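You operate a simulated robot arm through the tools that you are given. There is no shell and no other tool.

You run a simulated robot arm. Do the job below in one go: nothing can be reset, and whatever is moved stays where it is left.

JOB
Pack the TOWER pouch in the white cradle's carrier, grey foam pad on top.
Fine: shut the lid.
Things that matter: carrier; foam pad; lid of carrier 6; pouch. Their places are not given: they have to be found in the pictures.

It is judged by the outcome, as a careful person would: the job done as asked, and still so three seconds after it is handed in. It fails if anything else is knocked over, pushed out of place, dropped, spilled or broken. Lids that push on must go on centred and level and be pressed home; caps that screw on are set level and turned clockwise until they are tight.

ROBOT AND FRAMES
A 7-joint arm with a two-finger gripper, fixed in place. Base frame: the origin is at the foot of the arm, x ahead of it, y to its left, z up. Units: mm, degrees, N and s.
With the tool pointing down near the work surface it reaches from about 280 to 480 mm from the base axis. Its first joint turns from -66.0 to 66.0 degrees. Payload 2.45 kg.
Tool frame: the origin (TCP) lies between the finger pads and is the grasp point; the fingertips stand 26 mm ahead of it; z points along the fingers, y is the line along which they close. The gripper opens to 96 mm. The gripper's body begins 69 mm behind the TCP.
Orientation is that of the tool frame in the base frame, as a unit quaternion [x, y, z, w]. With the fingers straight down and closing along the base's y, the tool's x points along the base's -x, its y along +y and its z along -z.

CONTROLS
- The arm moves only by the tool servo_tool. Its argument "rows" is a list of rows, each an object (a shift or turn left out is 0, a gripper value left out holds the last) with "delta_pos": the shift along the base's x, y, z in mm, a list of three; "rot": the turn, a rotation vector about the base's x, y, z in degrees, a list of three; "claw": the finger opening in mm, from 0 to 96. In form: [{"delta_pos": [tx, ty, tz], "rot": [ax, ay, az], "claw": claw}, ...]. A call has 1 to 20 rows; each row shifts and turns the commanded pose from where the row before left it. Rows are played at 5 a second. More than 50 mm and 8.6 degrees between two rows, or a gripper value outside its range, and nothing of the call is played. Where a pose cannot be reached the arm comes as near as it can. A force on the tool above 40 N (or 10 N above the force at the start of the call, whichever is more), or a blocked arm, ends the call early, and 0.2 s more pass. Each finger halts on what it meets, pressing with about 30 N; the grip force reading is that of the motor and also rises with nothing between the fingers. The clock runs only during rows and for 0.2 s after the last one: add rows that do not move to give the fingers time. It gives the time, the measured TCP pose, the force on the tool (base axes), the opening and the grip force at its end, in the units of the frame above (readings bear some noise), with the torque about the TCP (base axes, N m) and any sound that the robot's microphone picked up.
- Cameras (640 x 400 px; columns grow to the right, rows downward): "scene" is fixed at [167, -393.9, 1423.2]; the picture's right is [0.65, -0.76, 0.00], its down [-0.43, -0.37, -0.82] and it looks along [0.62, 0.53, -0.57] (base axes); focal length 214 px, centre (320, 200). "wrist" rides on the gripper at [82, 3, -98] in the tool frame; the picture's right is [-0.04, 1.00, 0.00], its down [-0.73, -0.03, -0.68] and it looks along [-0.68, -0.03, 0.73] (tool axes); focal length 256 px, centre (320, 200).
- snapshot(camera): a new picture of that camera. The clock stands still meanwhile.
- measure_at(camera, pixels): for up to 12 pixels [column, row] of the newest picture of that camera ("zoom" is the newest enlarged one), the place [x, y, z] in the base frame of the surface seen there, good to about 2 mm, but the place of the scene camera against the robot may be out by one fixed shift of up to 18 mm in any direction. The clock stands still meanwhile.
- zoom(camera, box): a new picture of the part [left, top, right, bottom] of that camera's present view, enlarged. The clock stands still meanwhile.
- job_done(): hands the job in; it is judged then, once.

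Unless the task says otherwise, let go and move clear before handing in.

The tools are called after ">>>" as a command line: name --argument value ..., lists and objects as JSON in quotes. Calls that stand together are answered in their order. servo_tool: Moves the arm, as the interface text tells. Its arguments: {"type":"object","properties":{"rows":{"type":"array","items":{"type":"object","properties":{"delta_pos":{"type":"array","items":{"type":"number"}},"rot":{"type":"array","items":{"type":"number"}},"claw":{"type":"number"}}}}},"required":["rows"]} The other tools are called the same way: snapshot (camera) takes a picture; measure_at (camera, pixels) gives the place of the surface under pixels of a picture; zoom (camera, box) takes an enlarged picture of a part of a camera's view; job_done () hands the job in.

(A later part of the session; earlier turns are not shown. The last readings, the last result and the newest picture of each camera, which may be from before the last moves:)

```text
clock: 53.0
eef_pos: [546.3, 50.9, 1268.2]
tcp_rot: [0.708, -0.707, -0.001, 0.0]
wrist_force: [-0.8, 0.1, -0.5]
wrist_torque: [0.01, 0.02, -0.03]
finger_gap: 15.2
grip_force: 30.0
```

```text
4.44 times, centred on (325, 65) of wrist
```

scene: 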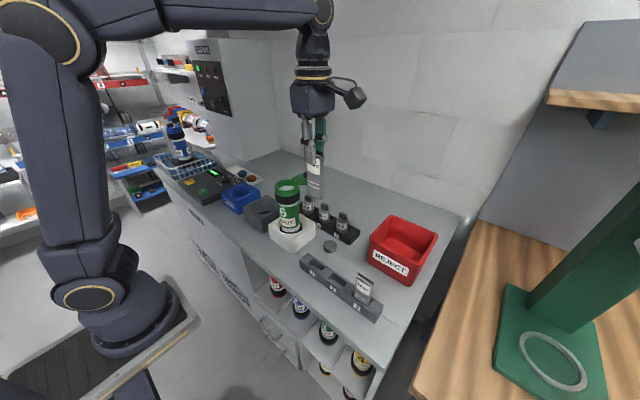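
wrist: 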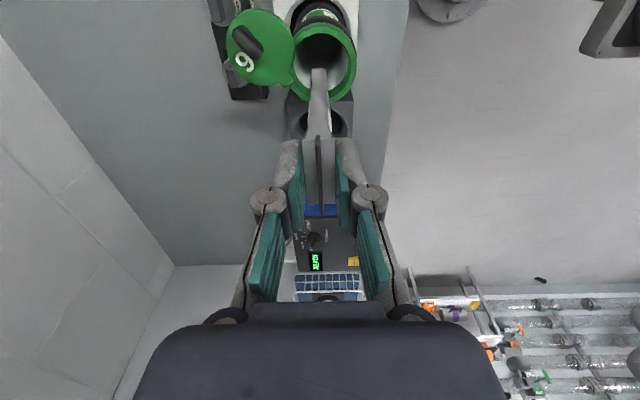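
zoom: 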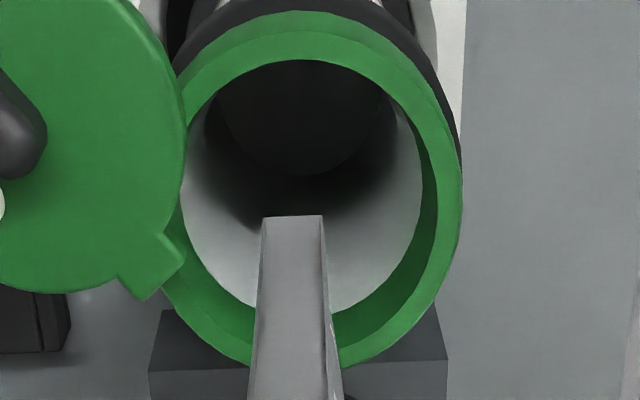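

The bore bottom is at z≈936, so with the pouch (115 mm) and pad (~25 mm) the stack just fits under the lid. To set the pouch down upright instead of dropping it, I need the finger knuckle geometry, so I'll measure that.

>>> measure_at --camera "wrist" --pixels '[[268, 201], [254, 205], [282, 205], [268, 189], [370, 198], [384, 203], [357, 205], [370, 186], [290, 145], [348, 145], [285, 165], [352, 165]]'

>>> zoom --camera "scene" --box '[264, 80, 312, 180]'

```text
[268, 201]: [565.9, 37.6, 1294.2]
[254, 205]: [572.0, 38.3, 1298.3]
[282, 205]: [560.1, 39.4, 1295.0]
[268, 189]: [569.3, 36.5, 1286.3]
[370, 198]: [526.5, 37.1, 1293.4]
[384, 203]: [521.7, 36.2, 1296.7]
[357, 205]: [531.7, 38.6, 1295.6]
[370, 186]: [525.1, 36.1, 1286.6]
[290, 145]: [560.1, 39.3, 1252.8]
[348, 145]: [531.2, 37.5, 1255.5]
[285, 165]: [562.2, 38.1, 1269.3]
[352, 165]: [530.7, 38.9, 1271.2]
```

```text
4.00 times, centred on (288, 130) of scene
```

zoom: 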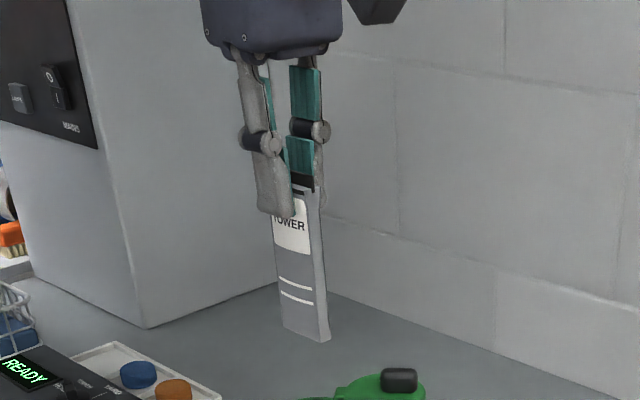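

The knuckles start about 16 mm above the TCP and reach ±27 mm, so they can't enter the 29.5 mm bore. If I hold the pouch by its thin top strip I can set it right on the bottom. I'll take it back to its rack slot by the same path and re-grip higher.

>>> servo_tool --rows '[{"delta_pos": [-26, -26, 0]}, {"delta_pos": [-25, -27, 0]}, {"delta_pos": [-25, -27, -5]}, {"delta_pos": [6, -28, 0]}, {"delta_pos": [8, -30, -5]}, {"delta_pos": [8, -30, -5]}, {}, {"delta_pos": [0, 0, -20]}, {"delta_pos": [0, 0, -45]}, {"delta_pos": [0, 0, -45]}, {"delta_pos": [0, 0, -40]}, {}, {}]'

>>> snapshot --camera "wrist"

>>> zoom --camera "wrist" --box '[270, 0, 370, 180]'

>>> zoom --camera "scene" --box '[285, 190, 345, 285]'

```text
clock: 55.8
eef_pos: [491.1, -120.5, 1104.0]
tcp_rot: [0.708, -0.706, -0.001, -0.001]
wrist_force: [0.2, -1.1, -1.1]
wrist_torque: [-0.01, 0.01, -0.01]
finger_gap: 15.0
grip_force: 29.4
```

```text
taken
```

wrist: 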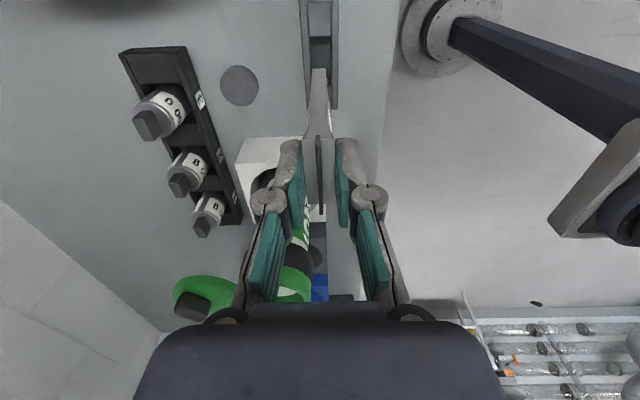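

```text
2.22 times, centred on (320, 90) of wrist
```

zoom: 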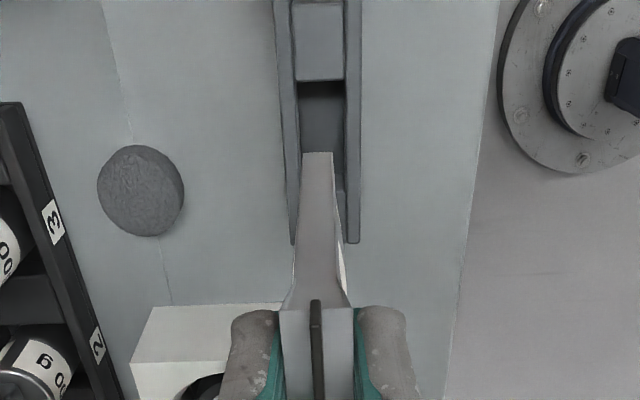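

```text
4.21 times, centred on (315, 238) of scene
```

zoom: 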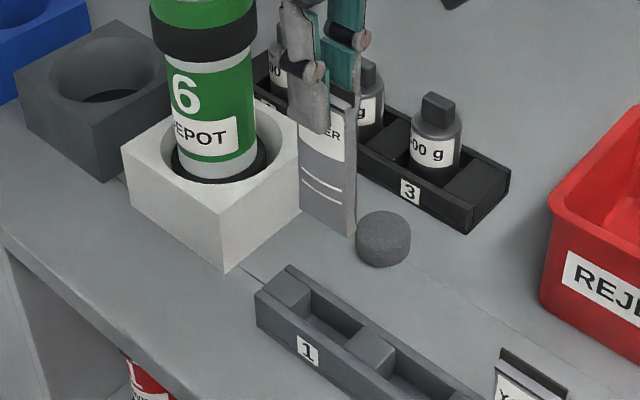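

The pouch is aligned over slot 1 and the reading matches the grasp position (491, -120.5). I'll lower it back in, slowing at the end.

>>> servo_tool --rows '[{"delta_pos": [0, 0, -30]}, {"delta_pos": [0, 0, -30]}, {"delta_pos": [0, 0, -20]}, {"delta_pos": [0, 0, -15]}, {"delta_pos": [0, 0, -15]}, {"delta_pos": [0, 0, -12]}, {"delta_pos": [0, 0, -5]}, {"delta_pos": [0, 0, -2]}, {}]'

>>> snapshot --camera "wrist"

>>> zoom --camera "scene" --box '[285, 210, 345, 285]'

```text
clock: 57.8
eef_pos: [490.6, -120.0, 974.1]
tcp_rot: [0.708, -0.707, 0.0, -0.001]
wrist_force: [0.3, 1.3, 0.1]
wrist_torque: [0.03, 0.0, 0.01]
finger_gap: 15.1
grip_force: 30.5
```

```text
taken
```

wrist: 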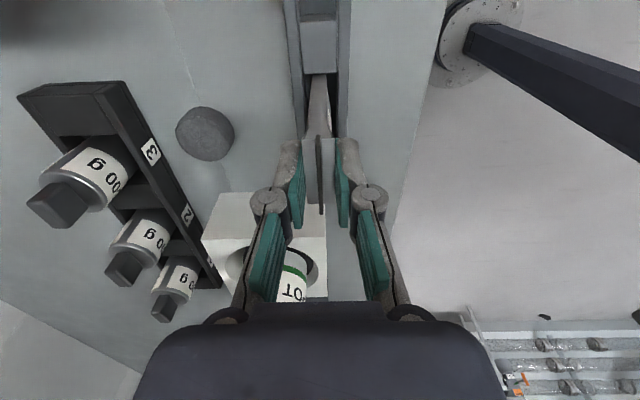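

```text
5.33 times, centred on (315, 248) of scene
```

zoom: 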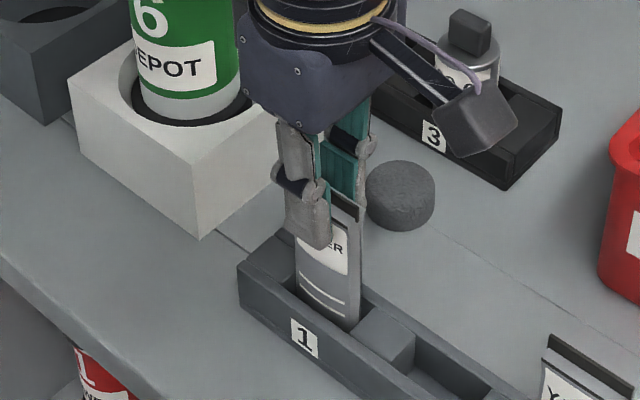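

It's back in its slot with no load. I'll settle the last millimetre, open, and raise until the tips sit just above the body shoulders around the thin strip.

>>> servo_tool --rows '[{"delta_pos": [0, 0, -1]}, {}, {"claw": 20}, {"claw": 32}, {}, {"delta_pos": [0, 0, 10]}, {"delta_pos": [0, 0, 10]}, {}]'

>>> snapshot --camera "wrist"

>>> zoom --camera "wrist" --box '[270, 100, 370, 220]'

>>> zoom --camera "scene" --box '[300, 225, 340, 275]'

```text
clock: 59.6
eef_pos: [491.0, -118.8, 993.6]
tcp_rot: [0.707, -0.707, -0.001, -0.001]
wrist_force: [0.3, 0.2, 0.2]
wrist_torque: [0.0, 0.02, -0.02]
finger_gap: 32.1
grip_force: 0.1
```

```text
taken
```

wrist: 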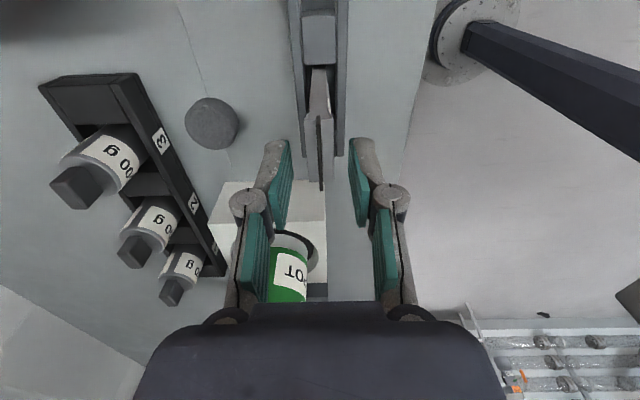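

```text
3.33 times, centred on (320, 160) of wrist
```

zoom: 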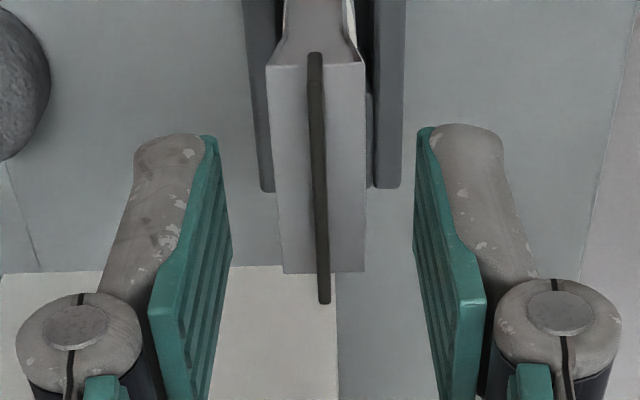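

```text
8.00 times, centred on (320, 250) of scene
```

zoom: 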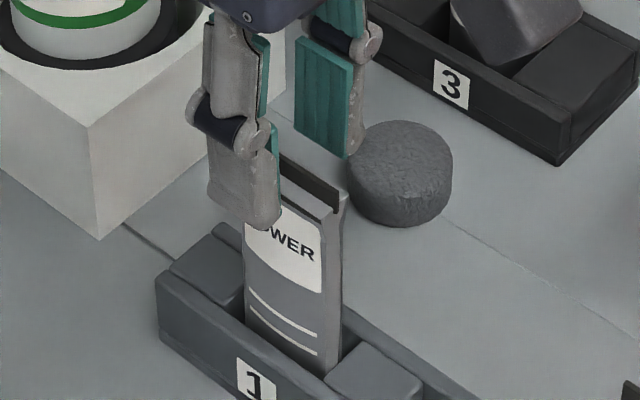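

The pouch stands in its slot with the fingers open around it. I'll measure strip top, shoulder level and fingertip levels.

>>> measure_at --camera "wrist" --pixels '[[319, 135], [320, 150], [321, 180], [319, 120], [311, 145], [327, 145], [312, 170], [328, 170], [276, 143], [362, 141], [283, 143], [350, 140]]'

```text
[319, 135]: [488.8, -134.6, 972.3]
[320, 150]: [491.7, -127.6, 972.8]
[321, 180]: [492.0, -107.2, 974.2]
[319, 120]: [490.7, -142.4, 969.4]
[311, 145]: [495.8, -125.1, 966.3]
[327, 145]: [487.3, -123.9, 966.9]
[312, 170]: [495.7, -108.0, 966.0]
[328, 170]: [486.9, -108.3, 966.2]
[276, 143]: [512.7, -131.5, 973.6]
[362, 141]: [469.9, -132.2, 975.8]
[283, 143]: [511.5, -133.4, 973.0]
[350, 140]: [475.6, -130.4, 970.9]
```

Shoulders are at z≈966.3 and the strip top at ≈973.8, with tips near 967.6, which is a good level. I'll drop 0.4 mm and close on the strip.

>>> servo_tool --rows '[{"delta_pos": [0.3, 0, -0.4]}, {"claw": 15}, {"claw": 0}, {}, {}, {}, {}]'

>>> snapshot --camera "wrist"

>>> zoom --camera "wrist" --box '[270, 60, 370, 220]'

>>> zoom --camera "scene" --box '[300, 225, 340, 275]'

```text
clock: 61.2
eef_pos: [490.8, -118.7, 992.3]
tcp_rot: [0.707, -0.707, 0.0, 0.0]
wrist_force: [0.4, -0.4, 0.0]
wrist_torque: [-0.01, -0.01, -0.01]
finger_gap: 0.0
grip_force: 28.4
```

```text
taken
```

wrist: 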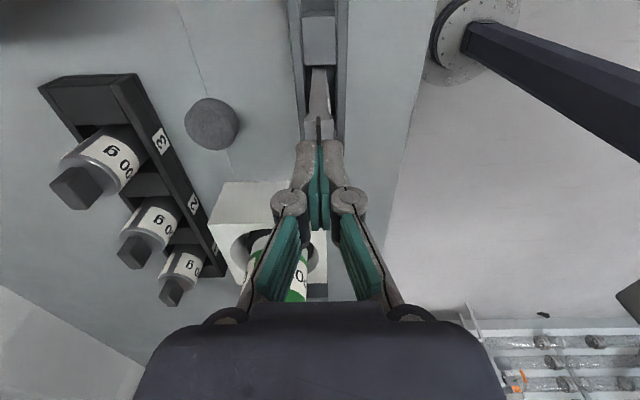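

```text
2.50 times, centred on (320, 140) of wrist
```

zoom: 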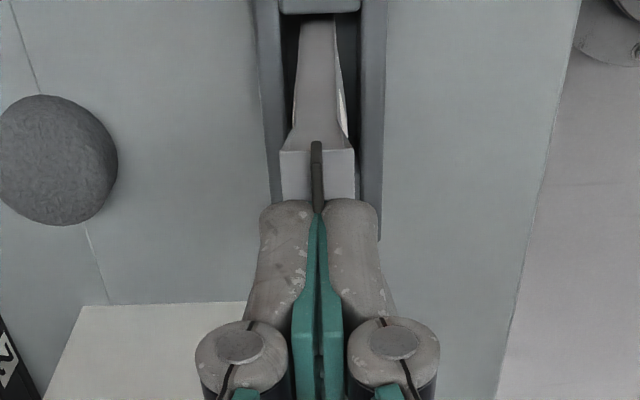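

```text
8.00 times, centred on (320, 250) of scene
```

zoom: 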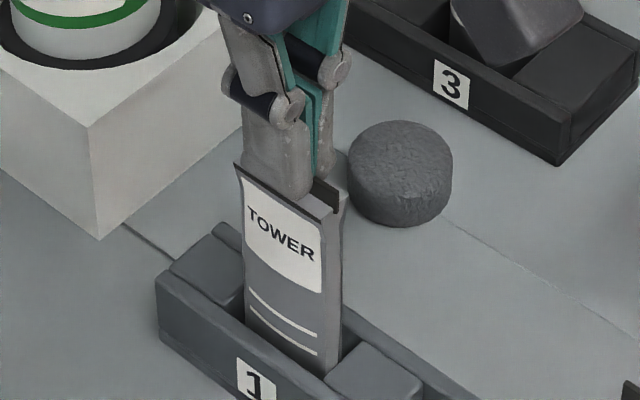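

The gap reads 0.0, so the strip may be too thin or not solid enough to hold. I'll lift a few millimetres to see if the pouch comes along.

>>> servo_tool --rows '[{"delta_pos": [0, 0, 4]}, {"delta_pos": [0, 0, 4]}, {}]'

>>> zoom --camera "scene" --box '[300, 225, 340, 275]'

```text
clock: 62.0
eef_pos: [490.8, -119.7, 1001.6]
tcp_rot: [0.707, -0.707, 0.0, 0.0]
wrist_force: [0.4, 0.1, 0.0]
wrist_torque: [0.01, 0.0, -0.03]
finger_gap: 0.0
grip_force: 28.6
```

```text
8.00 times, centred on (320, 250) of scene
```

zoom: 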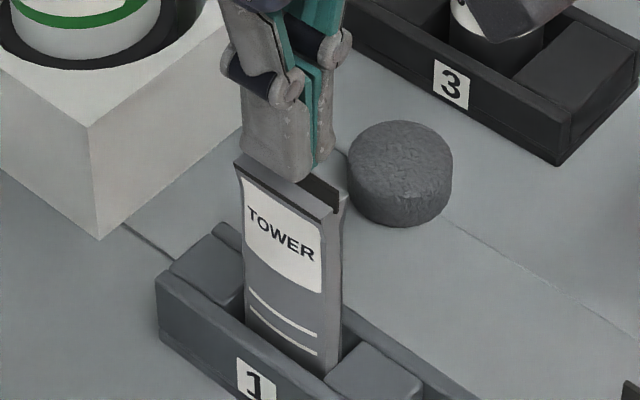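

The strip is not solid: the pouch stayed put. So I'll pinch just the top 7 mm of the body instead, which keeps the knuckles about level with the rim when the pouch touches bottom.

>>> servo_tool --rows '[{"claw": 20}, {"claw": 34}, {}, {"delta_pos": [0, 0, -8]}, {"delta_pos": [0, 0, -7.9]}, {}, {"claw": 20}, {"claw": 5}, {}, {}, {}]'

>>> zoom --camera "scene" --box '[300, 225, 340, 275]'

>>> zoom --camera "wrist" --box '[270, 60, 370, 220]'

```text
clock: 64.4
eef_pos: [491.1, -118.3, 986.1]
tcp_rot: [0.707, -0.707, -0.001, -0.001]
wrist_force: [0.1, -0.3, -0.4]
wrist_torque: [0.0, 0.01, -0.02]
finger_gap: 14.9
grip_force: 29.5
```

```text
8.00 times, centred on (320, 250) of scene
```

zoom: 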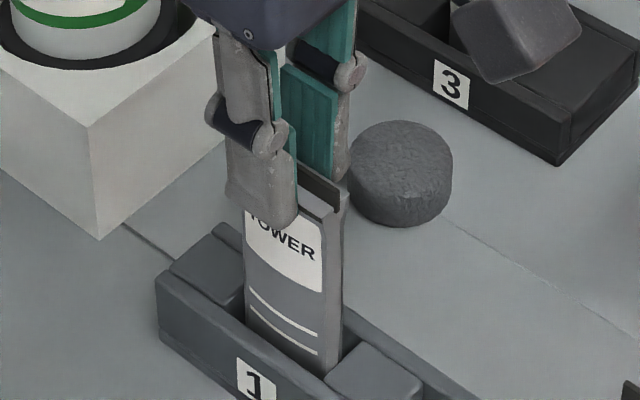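

```text
2.50 times, centred on (320, 140) of wrist
```

zoom: 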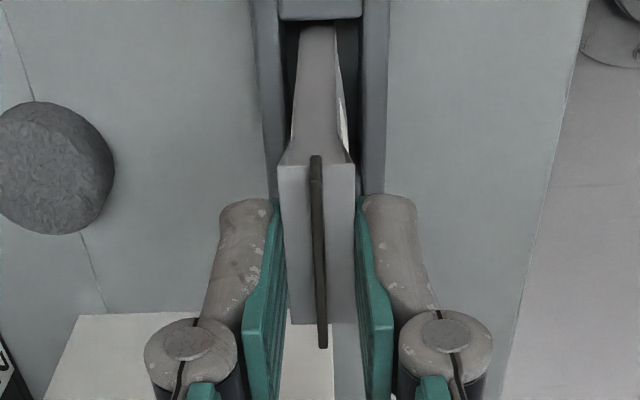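

Gripped at 14.9 mm on the top edge of the body. I'll lift slowly at first, then up clear of the carrier rim.

>>> servo_tool --rows '[{"delta_pos": [0, 0, 5]}, {"delta_pos": [0, 0, 10]}, {"delta_pos": [0, 0, 20]}, {"delta_pos": [0, 0, 35]}, {"delta_pos": [0, 0, 40]}, {"delta_pos": [0, 0, 40]}, {"delta_pos": [0, 0, 40]}, {"delta_pos": [0, 0, 40]}, {"delta_pos": [0, 0, 35]}, {"delta_pos": [0, 0, 20]}, {"delta_pos": [0, 0, 5]}, {}]'

>>> servo_tool --rows '[{"delta_pos": [-8, 30, 0]}, {"delta_pos": [-8, 30, 0]}, {"delta_pos": [-6, 28, 0]}, {"delta_pos": [25, 27, 0]}, {"delta_pos": [25, 27, 0]}, {"delta_pos": [25.5, 26, 0]}, {}, {}]'

>>> snapshot --camera "wrist"

>>> zoom --camera "wrist" --box '[280, 10, 370, 110]'

```text
clock: 67.0
eef_pos: [492.3, -119.9, 1275.2]
tcp_rot: [0.708, -0.707, 0.0, 0.0]
wrist_force: [0.3, 0.0, -0.9]
wrist_torque: [0.04, 0.0, 0.0]
finger_gap: 15.5
grip_force: 30.3
```

```text
clock: 68.8
eef_pos: [544.8, 46.5, 1273.7]
tcp_rot: [0.708, -0.706, -0.001, -0.001]
wrist_force: [-0.4, -0.7, -0.8]
wrist_torque: [0.0, 0.0, -0.01]
finger_gap: 15.0
grip_force: 30.3
```

```text
taken
```

wrist: 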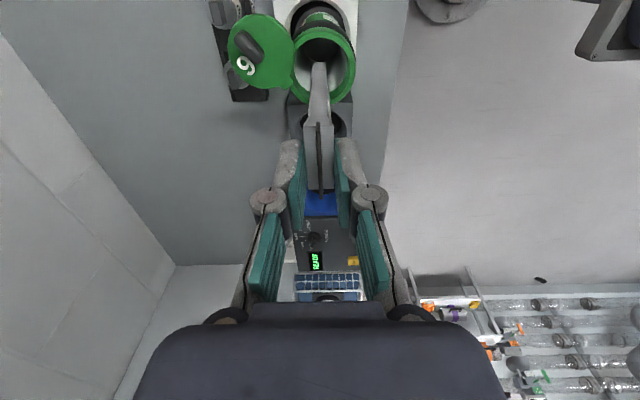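

```text
4.00 times, centred on (325, 60) of wrist
```

zoom: 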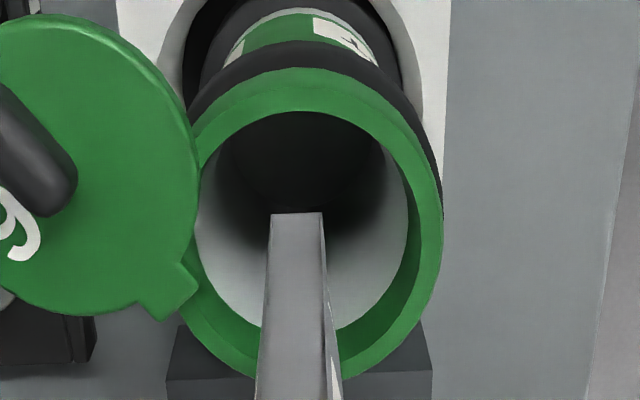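

The pouch hangs over the bore. I'll check centring numerically with points on the rim, inner wall and pouch foot.

>>> measure_at --camera "wrist" --pixels '[[320, 32], [320, 36], [296, 70], [350, 65], [344, 85], [305, 95], [334, 100], [319, 64], [314, 65], [325, 65], [347, 60], [293, 60]]'

>>> zoom --camera "scene" --box '[250, 110, 330, 210]'

```text
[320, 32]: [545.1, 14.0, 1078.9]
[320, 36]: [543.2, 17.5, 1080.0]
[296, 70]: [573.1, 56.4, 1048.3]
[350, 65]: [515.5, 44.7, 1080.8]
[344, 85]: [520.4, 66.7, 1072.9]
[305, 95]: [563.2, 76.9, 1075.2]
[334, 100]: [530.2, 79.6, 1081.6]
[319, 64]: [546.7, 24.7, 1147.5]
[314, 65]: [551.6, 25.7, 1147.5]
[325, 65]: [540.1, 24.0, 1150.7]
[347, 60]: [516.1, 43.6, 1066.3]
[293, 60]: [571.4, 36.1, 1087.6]
```

```text
4.00 times, centred on (290, 160) of scene
```

zoom: 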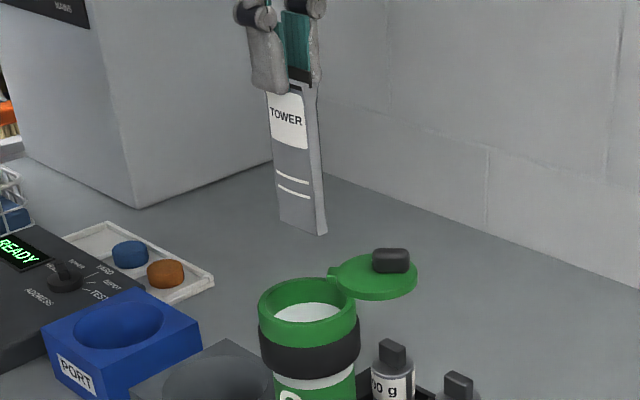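

The bore centre is about (544.7, 48.2) and the pouch foot centre about (545.9, 45), with 8 mm of margin. I'll shift (-1, +3) and lower it, slowing before the bottom.

>>> servo_tool --rows '[{"delta_pos": [-1, 3, 0]}, {"delta_pos": [0, 0, -30]}, {"delta_pos": [0, 0, -30]}, {}]'

>>> snapshot --camera "wrist"

>>> zoom --camera "wrist" --box '[280, 10, 370, 110]'

>>> zoom --camera "scene" --box '[250, 110, 330, 210]'

```text
clock: 69.8
eef_pos: [546.6, 48.3, 1212.7]
tcp_rot: [-0.707, 0.707, 0.001, 0.0]
wrist_force: [0.2, -0.9, -0.8]
wrist_torque: [0.04, 0.0, -0.01]
finger_gap: 15.4
grip_force: 30.0
```

```text
taken
```

wrist: 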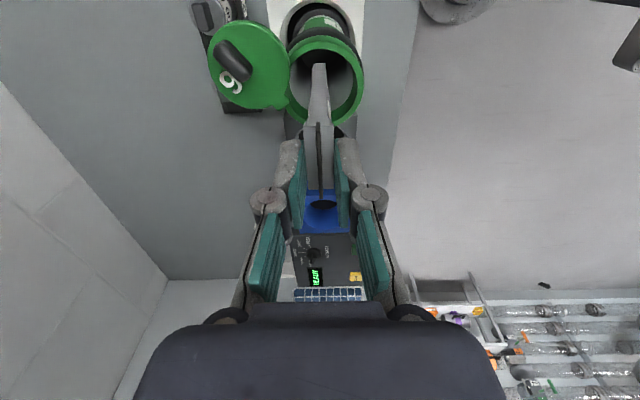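

```text
4.00 times, centred on (325, 60) of wrist
```

zoom: 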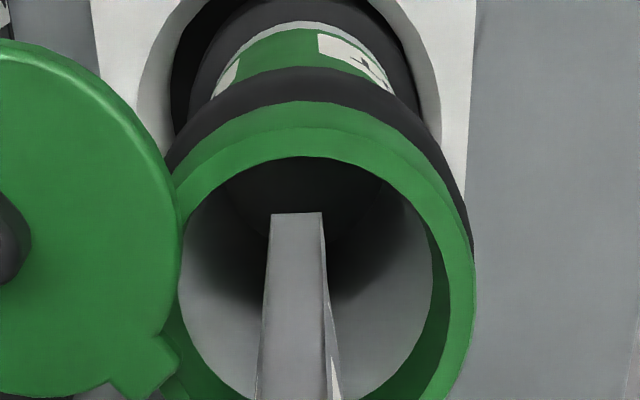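

```text
4.00 times, centred on (290, 160) of scene
```

zoom: 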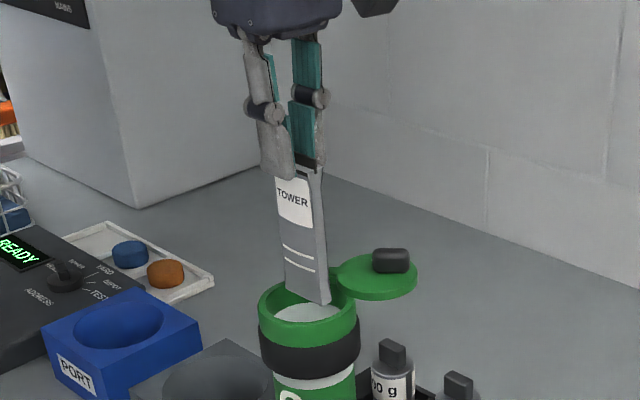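

The pouch foot is just inside the rim circle, slightly towards +x. I'll nudge -1.5 mm in x and lower it another 110 mm.

>>> servo_tool --rows '[{"delta_pos": [-1.5, 0, -15]}, {"delta_pos": [0, 0, -20]}, {"delta_pos": [0, 0, -25]}, {"delta_pos": [0, 0, -25]}, {"delta_pos": [0, 0, -25]}, {}]'

>>> snapshot --camera "wrist"

>>> zoom --camera "scene" --box '[250, 110, 330, 210]'

```text
clock: 71.2
eef_pos: [542.4, 52.6, 1104.2]
tcp_rot: [0.708, -0.707, -0.001, -0.001]
wrist_force: [0.2, 0.2, -1.6]
wrist_torque: [0.02, -0.03, 0.02]
finger_gap: 15.2
grip_force: 30.3
```

```text
taken
```

wrist: 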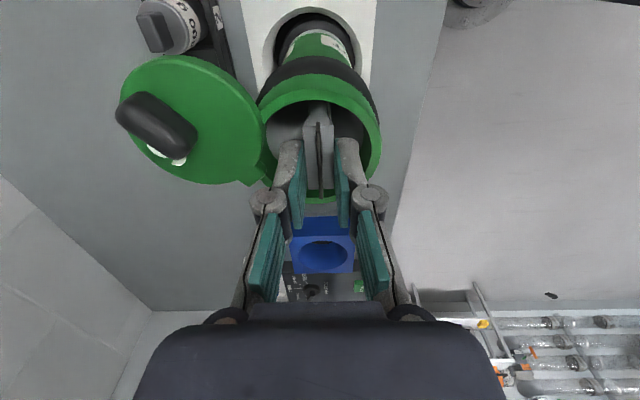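

```text
4.00 times, centred on (290, 160) of scene
```

zoom: 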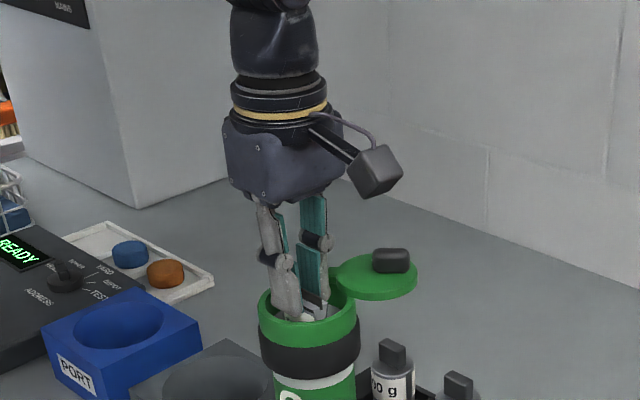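

The pouch and fingers are well centred in the ring with no contact (-1.6 N is just the weight). I'll lower 30 mm more, then feel for the bottom in small steps.

>>> servo_tool --rows '[{"delta_pos": [0, 0, -15]}, {"delta_pos": [0, 0, -15]}, {}, {"delta_pos": [0, 0, -3]}, {"delta_pos": [0, 0, -2]}, {"delta_pos": [0, 0, -2]}, {}]'

>>> zoom --camera "wrist" --box '[240, 60, 400, 220]'

>>> zoom --camera "scene" --box '[262, 150, 318, 210]'

```text
clock: 72.8
eef_pos: [542.7, 51.1, 1068.0]
tcp_rot: [0.707, -0.707, -0.001, -0.001]
wrist_force: [-0.2, -0.2, -1.3]
wrist_torque: [0.01, -0.01, 0.01]
finger_gap: 15.1
grip_force: 30.4
```

```text
2.50 times, centred on (320, 140) of wrist
```

zoom: 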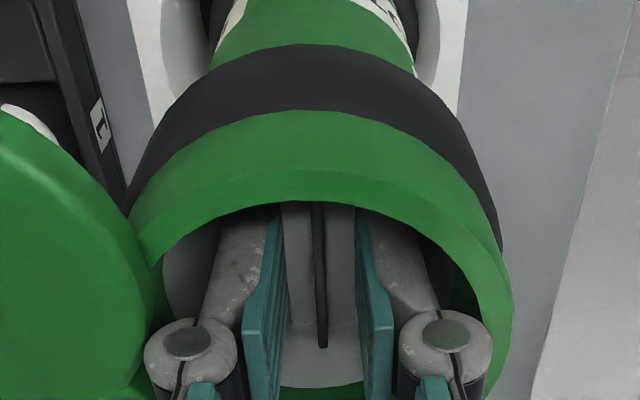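

```text
6.67 times, centred on (290, 180) of scene
```

zoom: 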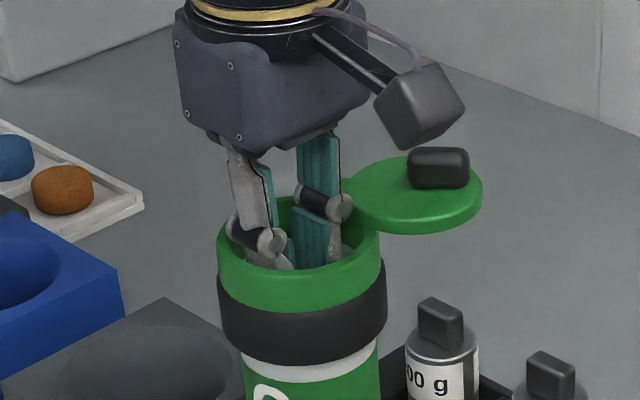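

Fingers are entering the ring and no contact yet at TCP 1068. I'll keep lowering in 1 mm steps and watch for the load going to zero.

>>> servo_tool --rows '[{"delta_pos": [-1, 0, -1]}, {"delta_pos": [0, 0, -1]}, {}, {"delta_pos": [0, 0, -1]}, {}]'

>>> servo_tool --rows '[{"delta_pos": [0, 0, -1]}, {}, {"delta_pos": [0, 0, -1]}, {}]'

```text
clock: 74.0
eef_pos: [541.2, 52.4, 1065.0]
tcp_rot: [-0.707, 0.708, 0.001, 0.0]
wrist_force: [-1.4, -0.2, -0.8]
wrist_torque: [0.03, 0.02, 0.0]
finger_gap: 15.0
grip_force: 30.1
```

```text
clock: 75.0
eef_pos: [541.5, 52.1, 1064.3]
tcp_rot: [0.708, -0.707, 0.001, -0.002]
wrist_force: [-0.5, 0.8, 9.7]
wrist_torque: [0.04, 0.1, 0.03]
finger_gap: 15.4
grip_force: 30.1
```

Contact: +9.7 N at TCP ≈1064, matching the expected bottom. I'll ease up slightly and open just enough to release, so the pouch stays standing.

>>> servo_tool --rows '[{"delta_pos": [0, 0, 0.5]}, {}, {"claw": 17}, {"claw": 19}, {"claw": 21}, {}]'

>>> zoom --camera "wrist" --box '[240, 60, 400, 220]'

```text
clock: 76.4
eef_pos: [540.8, 51.2, 1064.1]
tcp_rot: [0.708, -0.706, -0.001, 0.0]
wrist_force: [0.6, 0.0, -0.1]
wrist_torque: [-0.01, 0.0, 0.01]
finger_gap: 20.6
grip_force: 0.1
```

```text
2.50 times, centred on (320, 140) of wrist
```

zoom: 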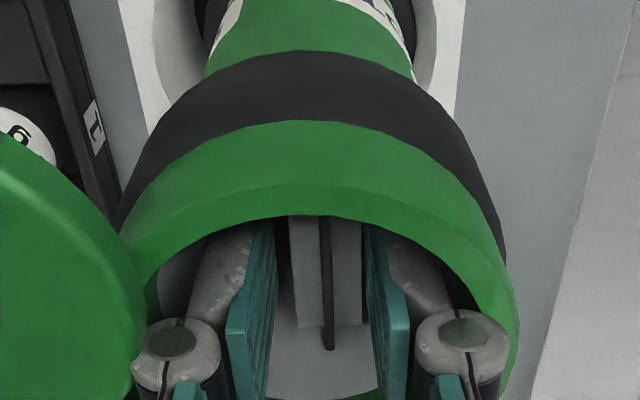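

The pouch is released and stands upright between the fingers. I'll raise straight up, slowly at first.

>>> servo_tool --rows '[{"delta_pos": [0, 0, 3]}, {"delta_pos": [0, 0, 7]}, {"delta_pos": [0, 0, 15]}, {"delta_pos": [0, 0, 30]}, {"delta_pos": [0, 0, 40]}, {"delta_pos": [0, 0, 40]}, {"delta_pos": [0, 0, 40]}, {}]'

>>> snapshot --camera "wrist"

>>> zoom --camera "wrist" --box '[270, 10, 370, 110]'

>>> zoom --camera "scene" --box '[250, 160, 330, 260]'

```text
clock: 78.2
eef_pos: [541.1, 52.4, 1238.0]
tcp_rot: [0.707, -0.707, -0.001, -0.001]
wrist_force: [-0.5, 1.0, -0.2]
wrist_torque: [0.01, 0.0, -0.01]
finger_gap: 21.0
grip_force: 0.1
```

```text
taken
```

wrist: 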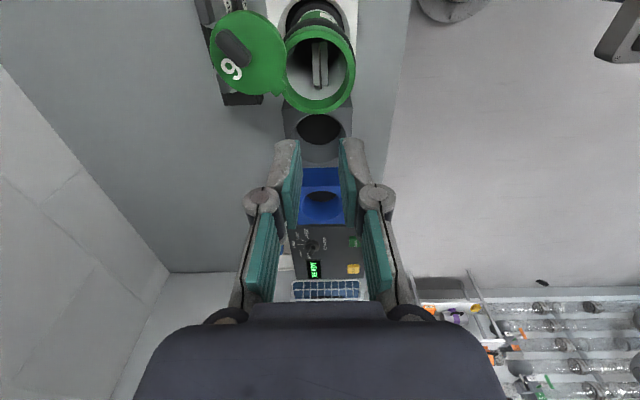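

```text
4.00 times, centred on (320, 60) of wrist
```

zoom: 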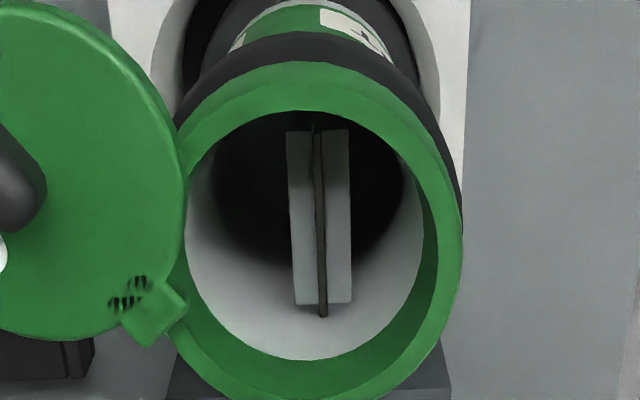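

```text
4.00 times, centred on (290, 210) of scene
```

zoom: 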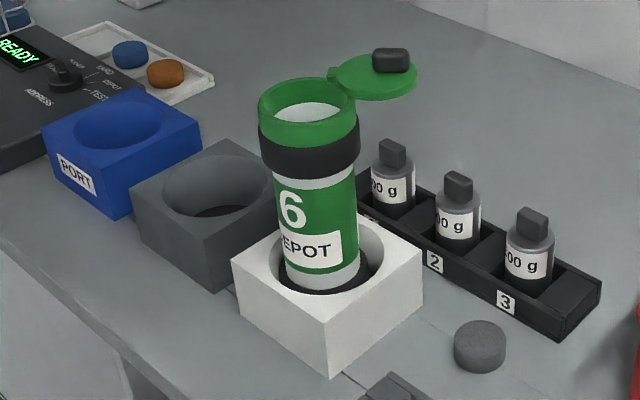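

The pouch stands upright and centred in the carrier. Now for the foam pad: I'll yaw back to 0° and move above it, staying high past the lid and weights.

>>> servo_tool --rows '[{"delta_pos": [0, -13, 0], "rot": [0, 0, -8.5]}, {"delta_pos": [0, -13, 0], "rot": [0, 0, -8.5]}, {"delta_pos": [0, -13, 0], "rot": [0, 0, -8.5]}, {"delta_pos": [0, -13, 0], "rot": [0, 0, -8.5]}, {"delta_pos": [2, -13, 0], "rot": [0, 0, -8.5]}, {"delta_pos": [4, -13, -5], "rot": [0, 0, -8.5]}, {"delta_pos": [4, -13, -15], "rot": [0, 0, -8.5]}, {"delta_pos": [4, -13, -20], "rot": [0, 0, -8.5]}, {"delta_pos": [4, -13, -20], "rot": [0, 0, -8.5]}, {"delta_pos": [4, -13, -20], "rot": [0, 0, -8.5]}, {"delta_pos": [4, -12, -20], "rot": [0, 0, -5], "claw": 70}, {}]'

>>> snapshot --camera "wrist"

>>> zoom --camera "wrist" --box '[230, 40, 430, 190]'

```text
clock: 80.8
eef_pos: [568.3, -90.3, 1139.8]
tcp_rot: [0.002, 1.0, 0.001, 0.001]
wrist_force: [0.3, -0.4, 0.3]
wrist_torque: [-0.01, -0.01, 0.02]
finger_gap: 70.1
grip_force: 0.2
```

```text
taken
```

wrist: 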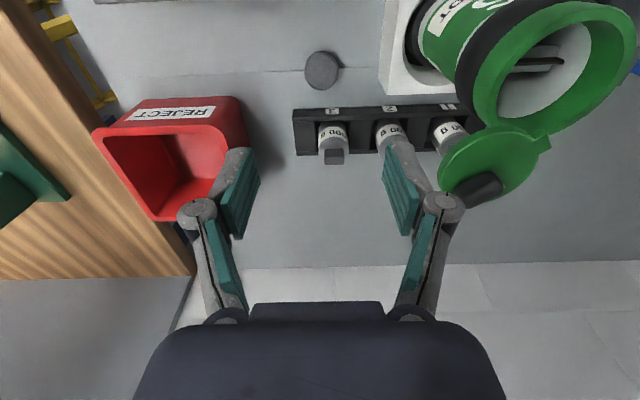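

```text
2.67 times, centred on (330, 115) of wrist
```

zoom: 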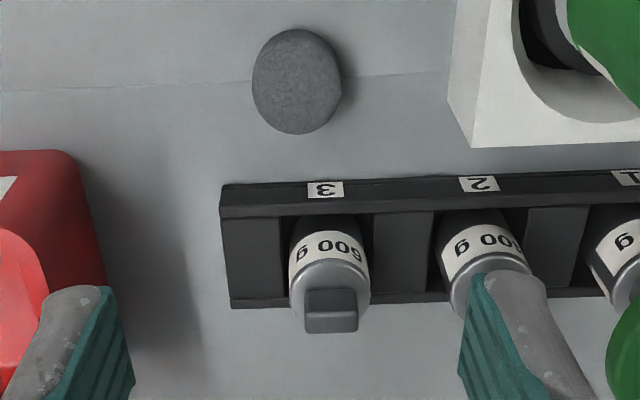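

The pad is at zoom (297,82) with the weight rack just beyond it in +x. I'll measure the pad edges and neighbouring objects.

>>> measure_at --camera "zoom" --pixels '[[297, 80], [297, 40], [297, 122], [260, 80], [332, 80], [297, 30], [240, 190], [320, 190], [330, 295], [240, 300], [60, 160], [460, 100]]'

>>> zoom --camera "scene" --box '[310, 225, 360, 265]'

```text
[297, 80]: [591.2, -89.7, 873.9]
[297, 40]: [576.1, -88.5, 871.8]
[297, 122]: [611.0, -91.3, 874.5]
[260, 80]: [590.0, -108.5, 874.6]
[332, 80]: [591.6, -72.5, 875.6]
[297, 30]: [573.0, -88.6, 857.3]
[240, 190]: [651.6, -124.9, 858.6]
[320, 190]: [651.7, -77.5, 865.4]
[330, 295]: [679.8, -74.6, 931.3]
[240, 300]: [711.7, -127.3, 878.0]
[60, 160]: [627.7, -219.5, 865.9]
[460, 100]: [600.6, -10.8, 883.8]
```

```text
10.00 times, centred on (335, 245) of scene
```

zoom: 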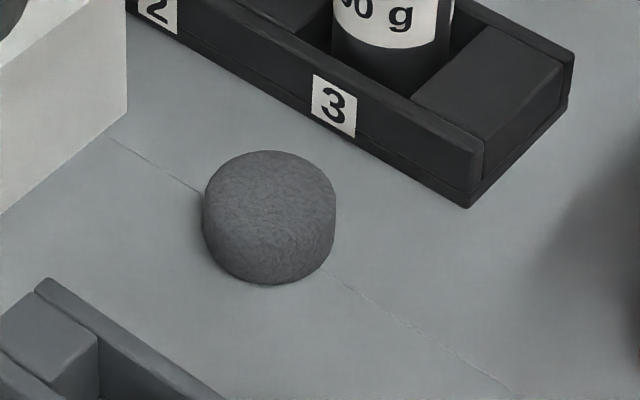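

The pad is about 41 mm across and 24 mm thick, centred at (592, -90) with its top at z≈874.5, and the neighbours are well clear. I'll descend over it in stages, checking reach.

>>> servo_tool --rows '[{"delta_pos": [12, 0, -40]}, {"delta_pos": [11, 0, -45]}, {"delta_pos": [0, 0, -45]}, {"delta_pos": [0, 0, -40]}, {}]'

>>> snapshot --camera "wrist"

>>> zoom --camera "wrist" --box '[230, 40, 430, 190]'

```text
clock: 82.0
eef_pos: [589.8, -90.6, 969.3]
tcp_rot: [-0.001, 1.0, 0.0, 0.001]
wrist_force: [-0.2, 0.3, -0.4]
wrist_torque: [0.0, 0.01, -0.01]
finger_gap: 69.7
grip_force: 0.0
```

```text
taken
```

wrist: 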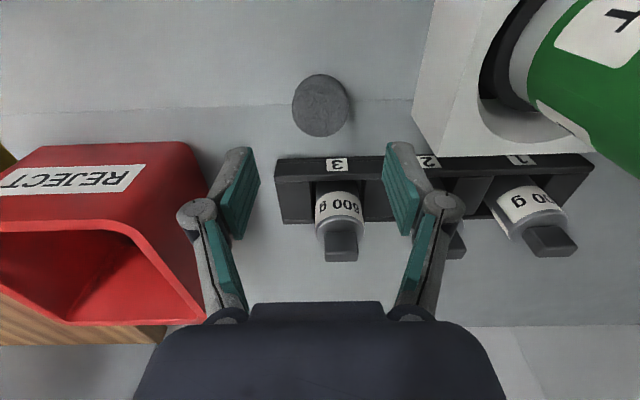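

```text
2.67 times, centred on (330, 115) of wrist
```

zoom: 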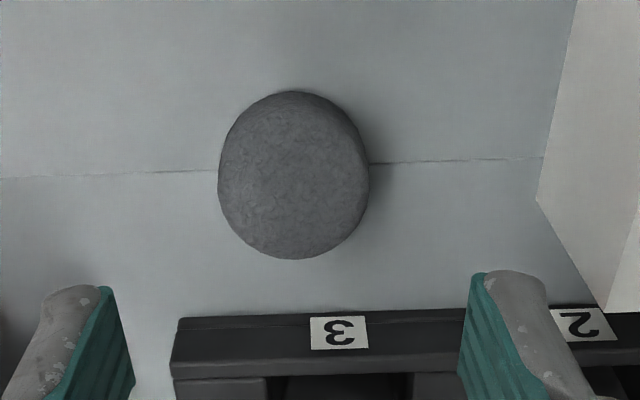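

Reach is still fine. I'll check the bin's clearance and re-measure the pad centre from here.

>>> measure_at --camera "wrist" --pixels '[[320, 105], [320, 80], [320, 128], [296, 105], [344, 105], [185, 150], [195, 200], [205, 315], [130, 235], [340, 240], [180, 145]]'

```text
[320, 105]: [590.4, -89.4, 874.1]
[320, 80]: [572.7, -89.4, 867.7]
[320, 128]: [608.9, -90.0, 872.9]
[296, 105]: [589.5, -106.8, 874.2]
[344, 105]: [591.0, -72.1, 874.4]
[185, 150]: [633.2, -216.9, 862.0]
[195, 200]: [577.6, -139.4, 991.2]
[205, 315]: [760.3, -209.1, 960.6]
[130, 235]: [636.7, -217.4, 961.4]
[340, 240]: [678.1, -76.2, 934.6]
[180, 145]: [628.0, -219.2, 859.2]
```

The bin is far enough away (y < -209) and the pad centre is (591, -89.5). I'll descend so the tips overlap the pad's top 8.5 mm, then close gently.

>>> servo_tool --rows '[{"delta_pos": [1, 0.5, -35]}, {"delta_pos": [0, 0, -30]}, {"delta_pos": [0, 0, -12]}, {}, {"claw": 55}, {"claw": 45}, {"claw": 36}, {}, {}, {}]'

>>> snapshot --camera "wrist"

>>> zoom --camera "scene" --box '[300, 210, 360, 265]'

```text
clock: 84.2
eef_pos: [590.7, -90.7, 892.8]
tcp_rot: [-0.001, 1.0, 0.0, 0.001]
wrist_force: [-1.0, 0.9, 3.6]
wrist_torque: [0.02, -0.01, 0.0]
finger_gap: 43.1
grip_force: 30.3
```

```text
taken
```

wrist: 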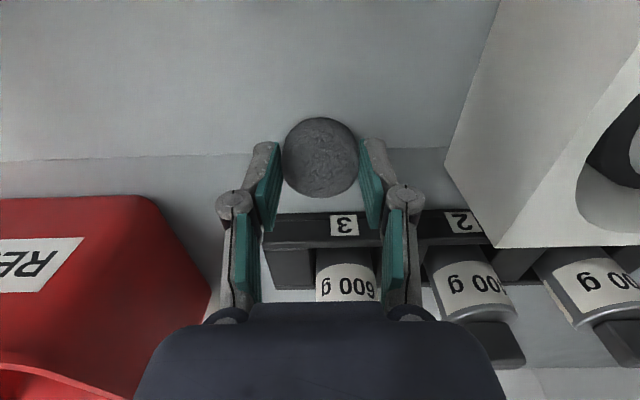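

```text
7.27 times, centred on (330, 238) of scene
```

zoom: 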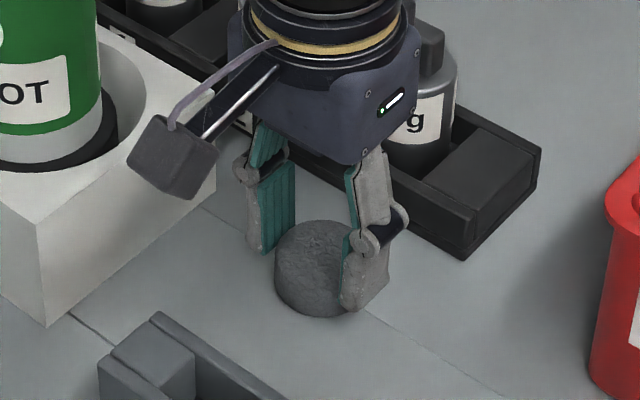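

The pad is gripped at 43 mm. I'll lift it straight up clear of everything, above the lid height.

>>> servo_tool --rows '[{"delta_pos": [0, 0, 5]}, {"delta_pos": [0, 0, 15]}, {"delta_pos": [0, 0, 35]}, {"delta_pos": [0, 0, 45]}, {"delta_pos": [0, 0, 45]}, {"delta_pos": [0, 0, 45]}, {"delta_pos": [0, 0, 45]}, {"delta_pos": [0, 0, 45]}, {"delta_pos": [0, 0, 30]}, {}]'

>>> snapshot --camera "wrist"

>>> snapshot --camera "scene"

```text
clock: 86.4
eef_pos: [592.1, -89.4, 1203.5]
tcp_rot: [0.0, 1.0, 0.0, 0.0]
wrist_force: [-0.1, -0.3, 0.2]
wrist_torque: [0.0, 0.03, 0.04]
finger_gap: 42.9
grip_force: 28.9
```

```text
taken
```

wrist: 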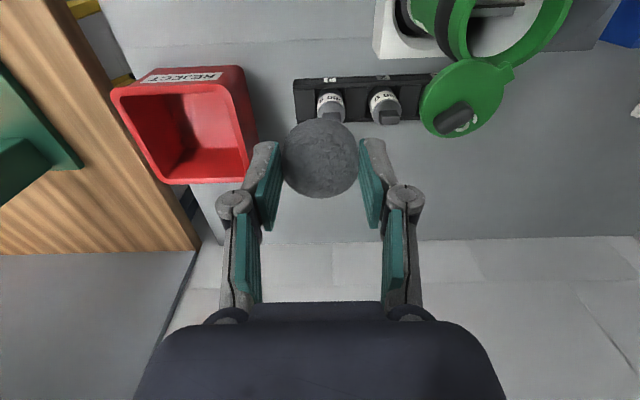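

```text
taken
```

scene: 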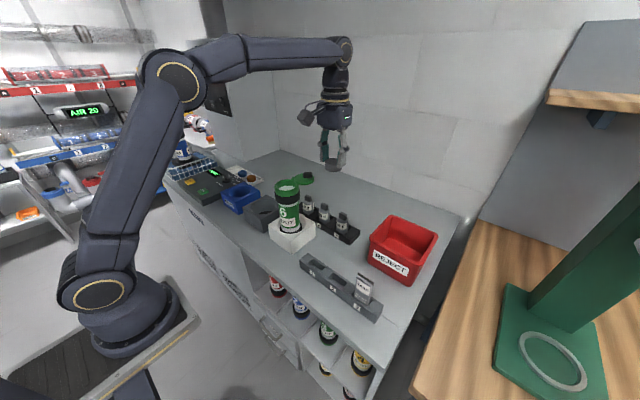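

The pad is held flat. I'll carry it over the bore at this height.

>>> servo_tool --rows '[{"delta_pos": [-25, 25, 0]}, {"delta_pos": [-24, 30, 0]}, {"delta_pos": [0, 30, 0]}, {"delta_pos": [0, 30, 0]}, {"delta_pos": [0, 24, 0]}, {}, {}]'

>>> snapshot --camera "wrist"

>>> zoom --camera "wrist" --box '[250, 30, 390, 210]'

>>> zoom --camera "scene" --box '[250, 110, 330, 210]'

```text
clock: 88.0
eef_pos: [541.7, 48.8, 1205.0]
tcp_rot: [0.0, 1.0, 0.0, 0.001]
wrist_force: [-0.3, 1.0, 0.3]
wrist_torque: [0.0, 0.01, -0.01]
finger_gap: 43.1
grip_force: 30.1
```

```text
taken
```

wrist: 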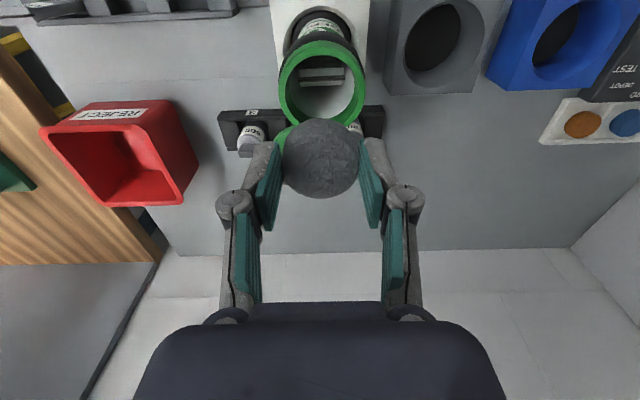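

```text
2.22 times, centred on (320, 120) of wrist
```

zoom: 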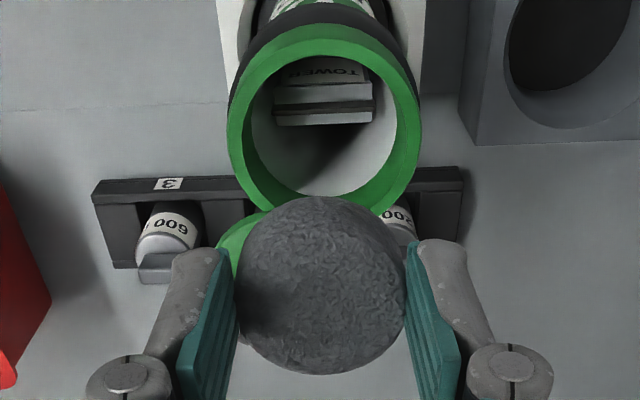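

```text
4.00 times, centred on (290, 160) of scene
```

zoom: 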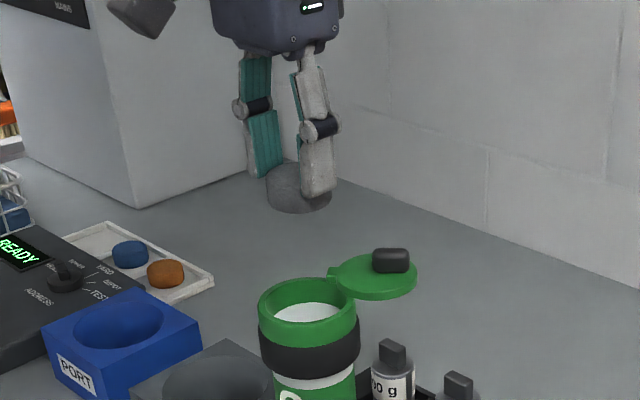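

I can see the pouch standing inside. I'll measure the pouch top, the rim and the pad's own position to centre the pad over them.

>>> measure_at --camera "wrist" --pixels '[[323, 81], [323, 73], [323, 68], [302, 82], [343, 82], [281, 95], [365, 95], [322, 47], [290, 95], [354, 95], [320, 112], [319, 155]]'

>>> zoom --camera "wrist" --box '[270, 30, 370, 130]'

```text
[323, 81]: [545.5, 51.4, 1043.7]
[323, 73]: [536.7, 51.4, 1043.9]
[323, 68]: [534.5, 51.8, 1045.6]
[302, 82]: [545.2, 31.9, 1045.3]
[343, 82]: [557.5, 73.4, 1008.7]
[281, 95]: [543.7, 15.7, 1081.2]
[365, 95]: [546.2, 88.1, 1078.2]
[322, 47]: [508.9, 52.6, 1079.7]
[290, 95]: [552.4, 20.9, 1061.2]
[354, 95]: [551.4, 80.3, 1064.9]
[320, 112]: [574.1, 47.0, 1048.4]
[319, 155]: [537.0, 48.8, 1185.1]
```

```text
4.00 times, centred on (320, 80) of wrist
```

zoom: 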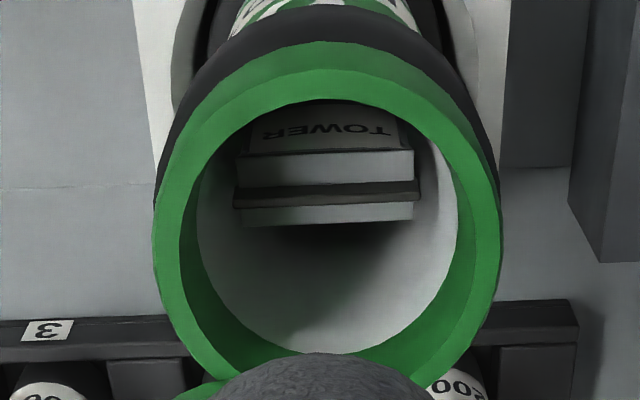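

The pouch top is centred at (540.5, 51.5), z≈1044, and the bore at about (544.5, 50.6). I'll measure the pad's outline to centre it properly before lowering.

>>> measure_at --camera "wrist" --pixels '[[320, 122], [320, 140], [320, 160], [320, 180], [320, 192], [290, 160], [350, 160], [285, 160], [355, 160], [270, 150], [374, 150]]'

```text
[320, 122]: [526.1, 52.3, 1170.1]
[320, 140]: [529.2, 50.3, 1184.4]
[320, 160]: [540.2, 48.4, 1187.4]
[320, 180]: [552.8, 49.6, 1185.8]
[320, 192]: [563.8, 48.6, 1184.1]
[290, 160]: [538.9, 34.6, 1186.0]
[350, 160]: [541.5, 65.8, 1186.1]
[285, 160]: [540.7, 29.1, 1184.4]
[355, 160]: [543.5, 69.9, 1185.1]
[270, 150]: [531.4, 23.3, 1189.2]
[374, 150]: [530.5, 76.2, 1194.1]
```

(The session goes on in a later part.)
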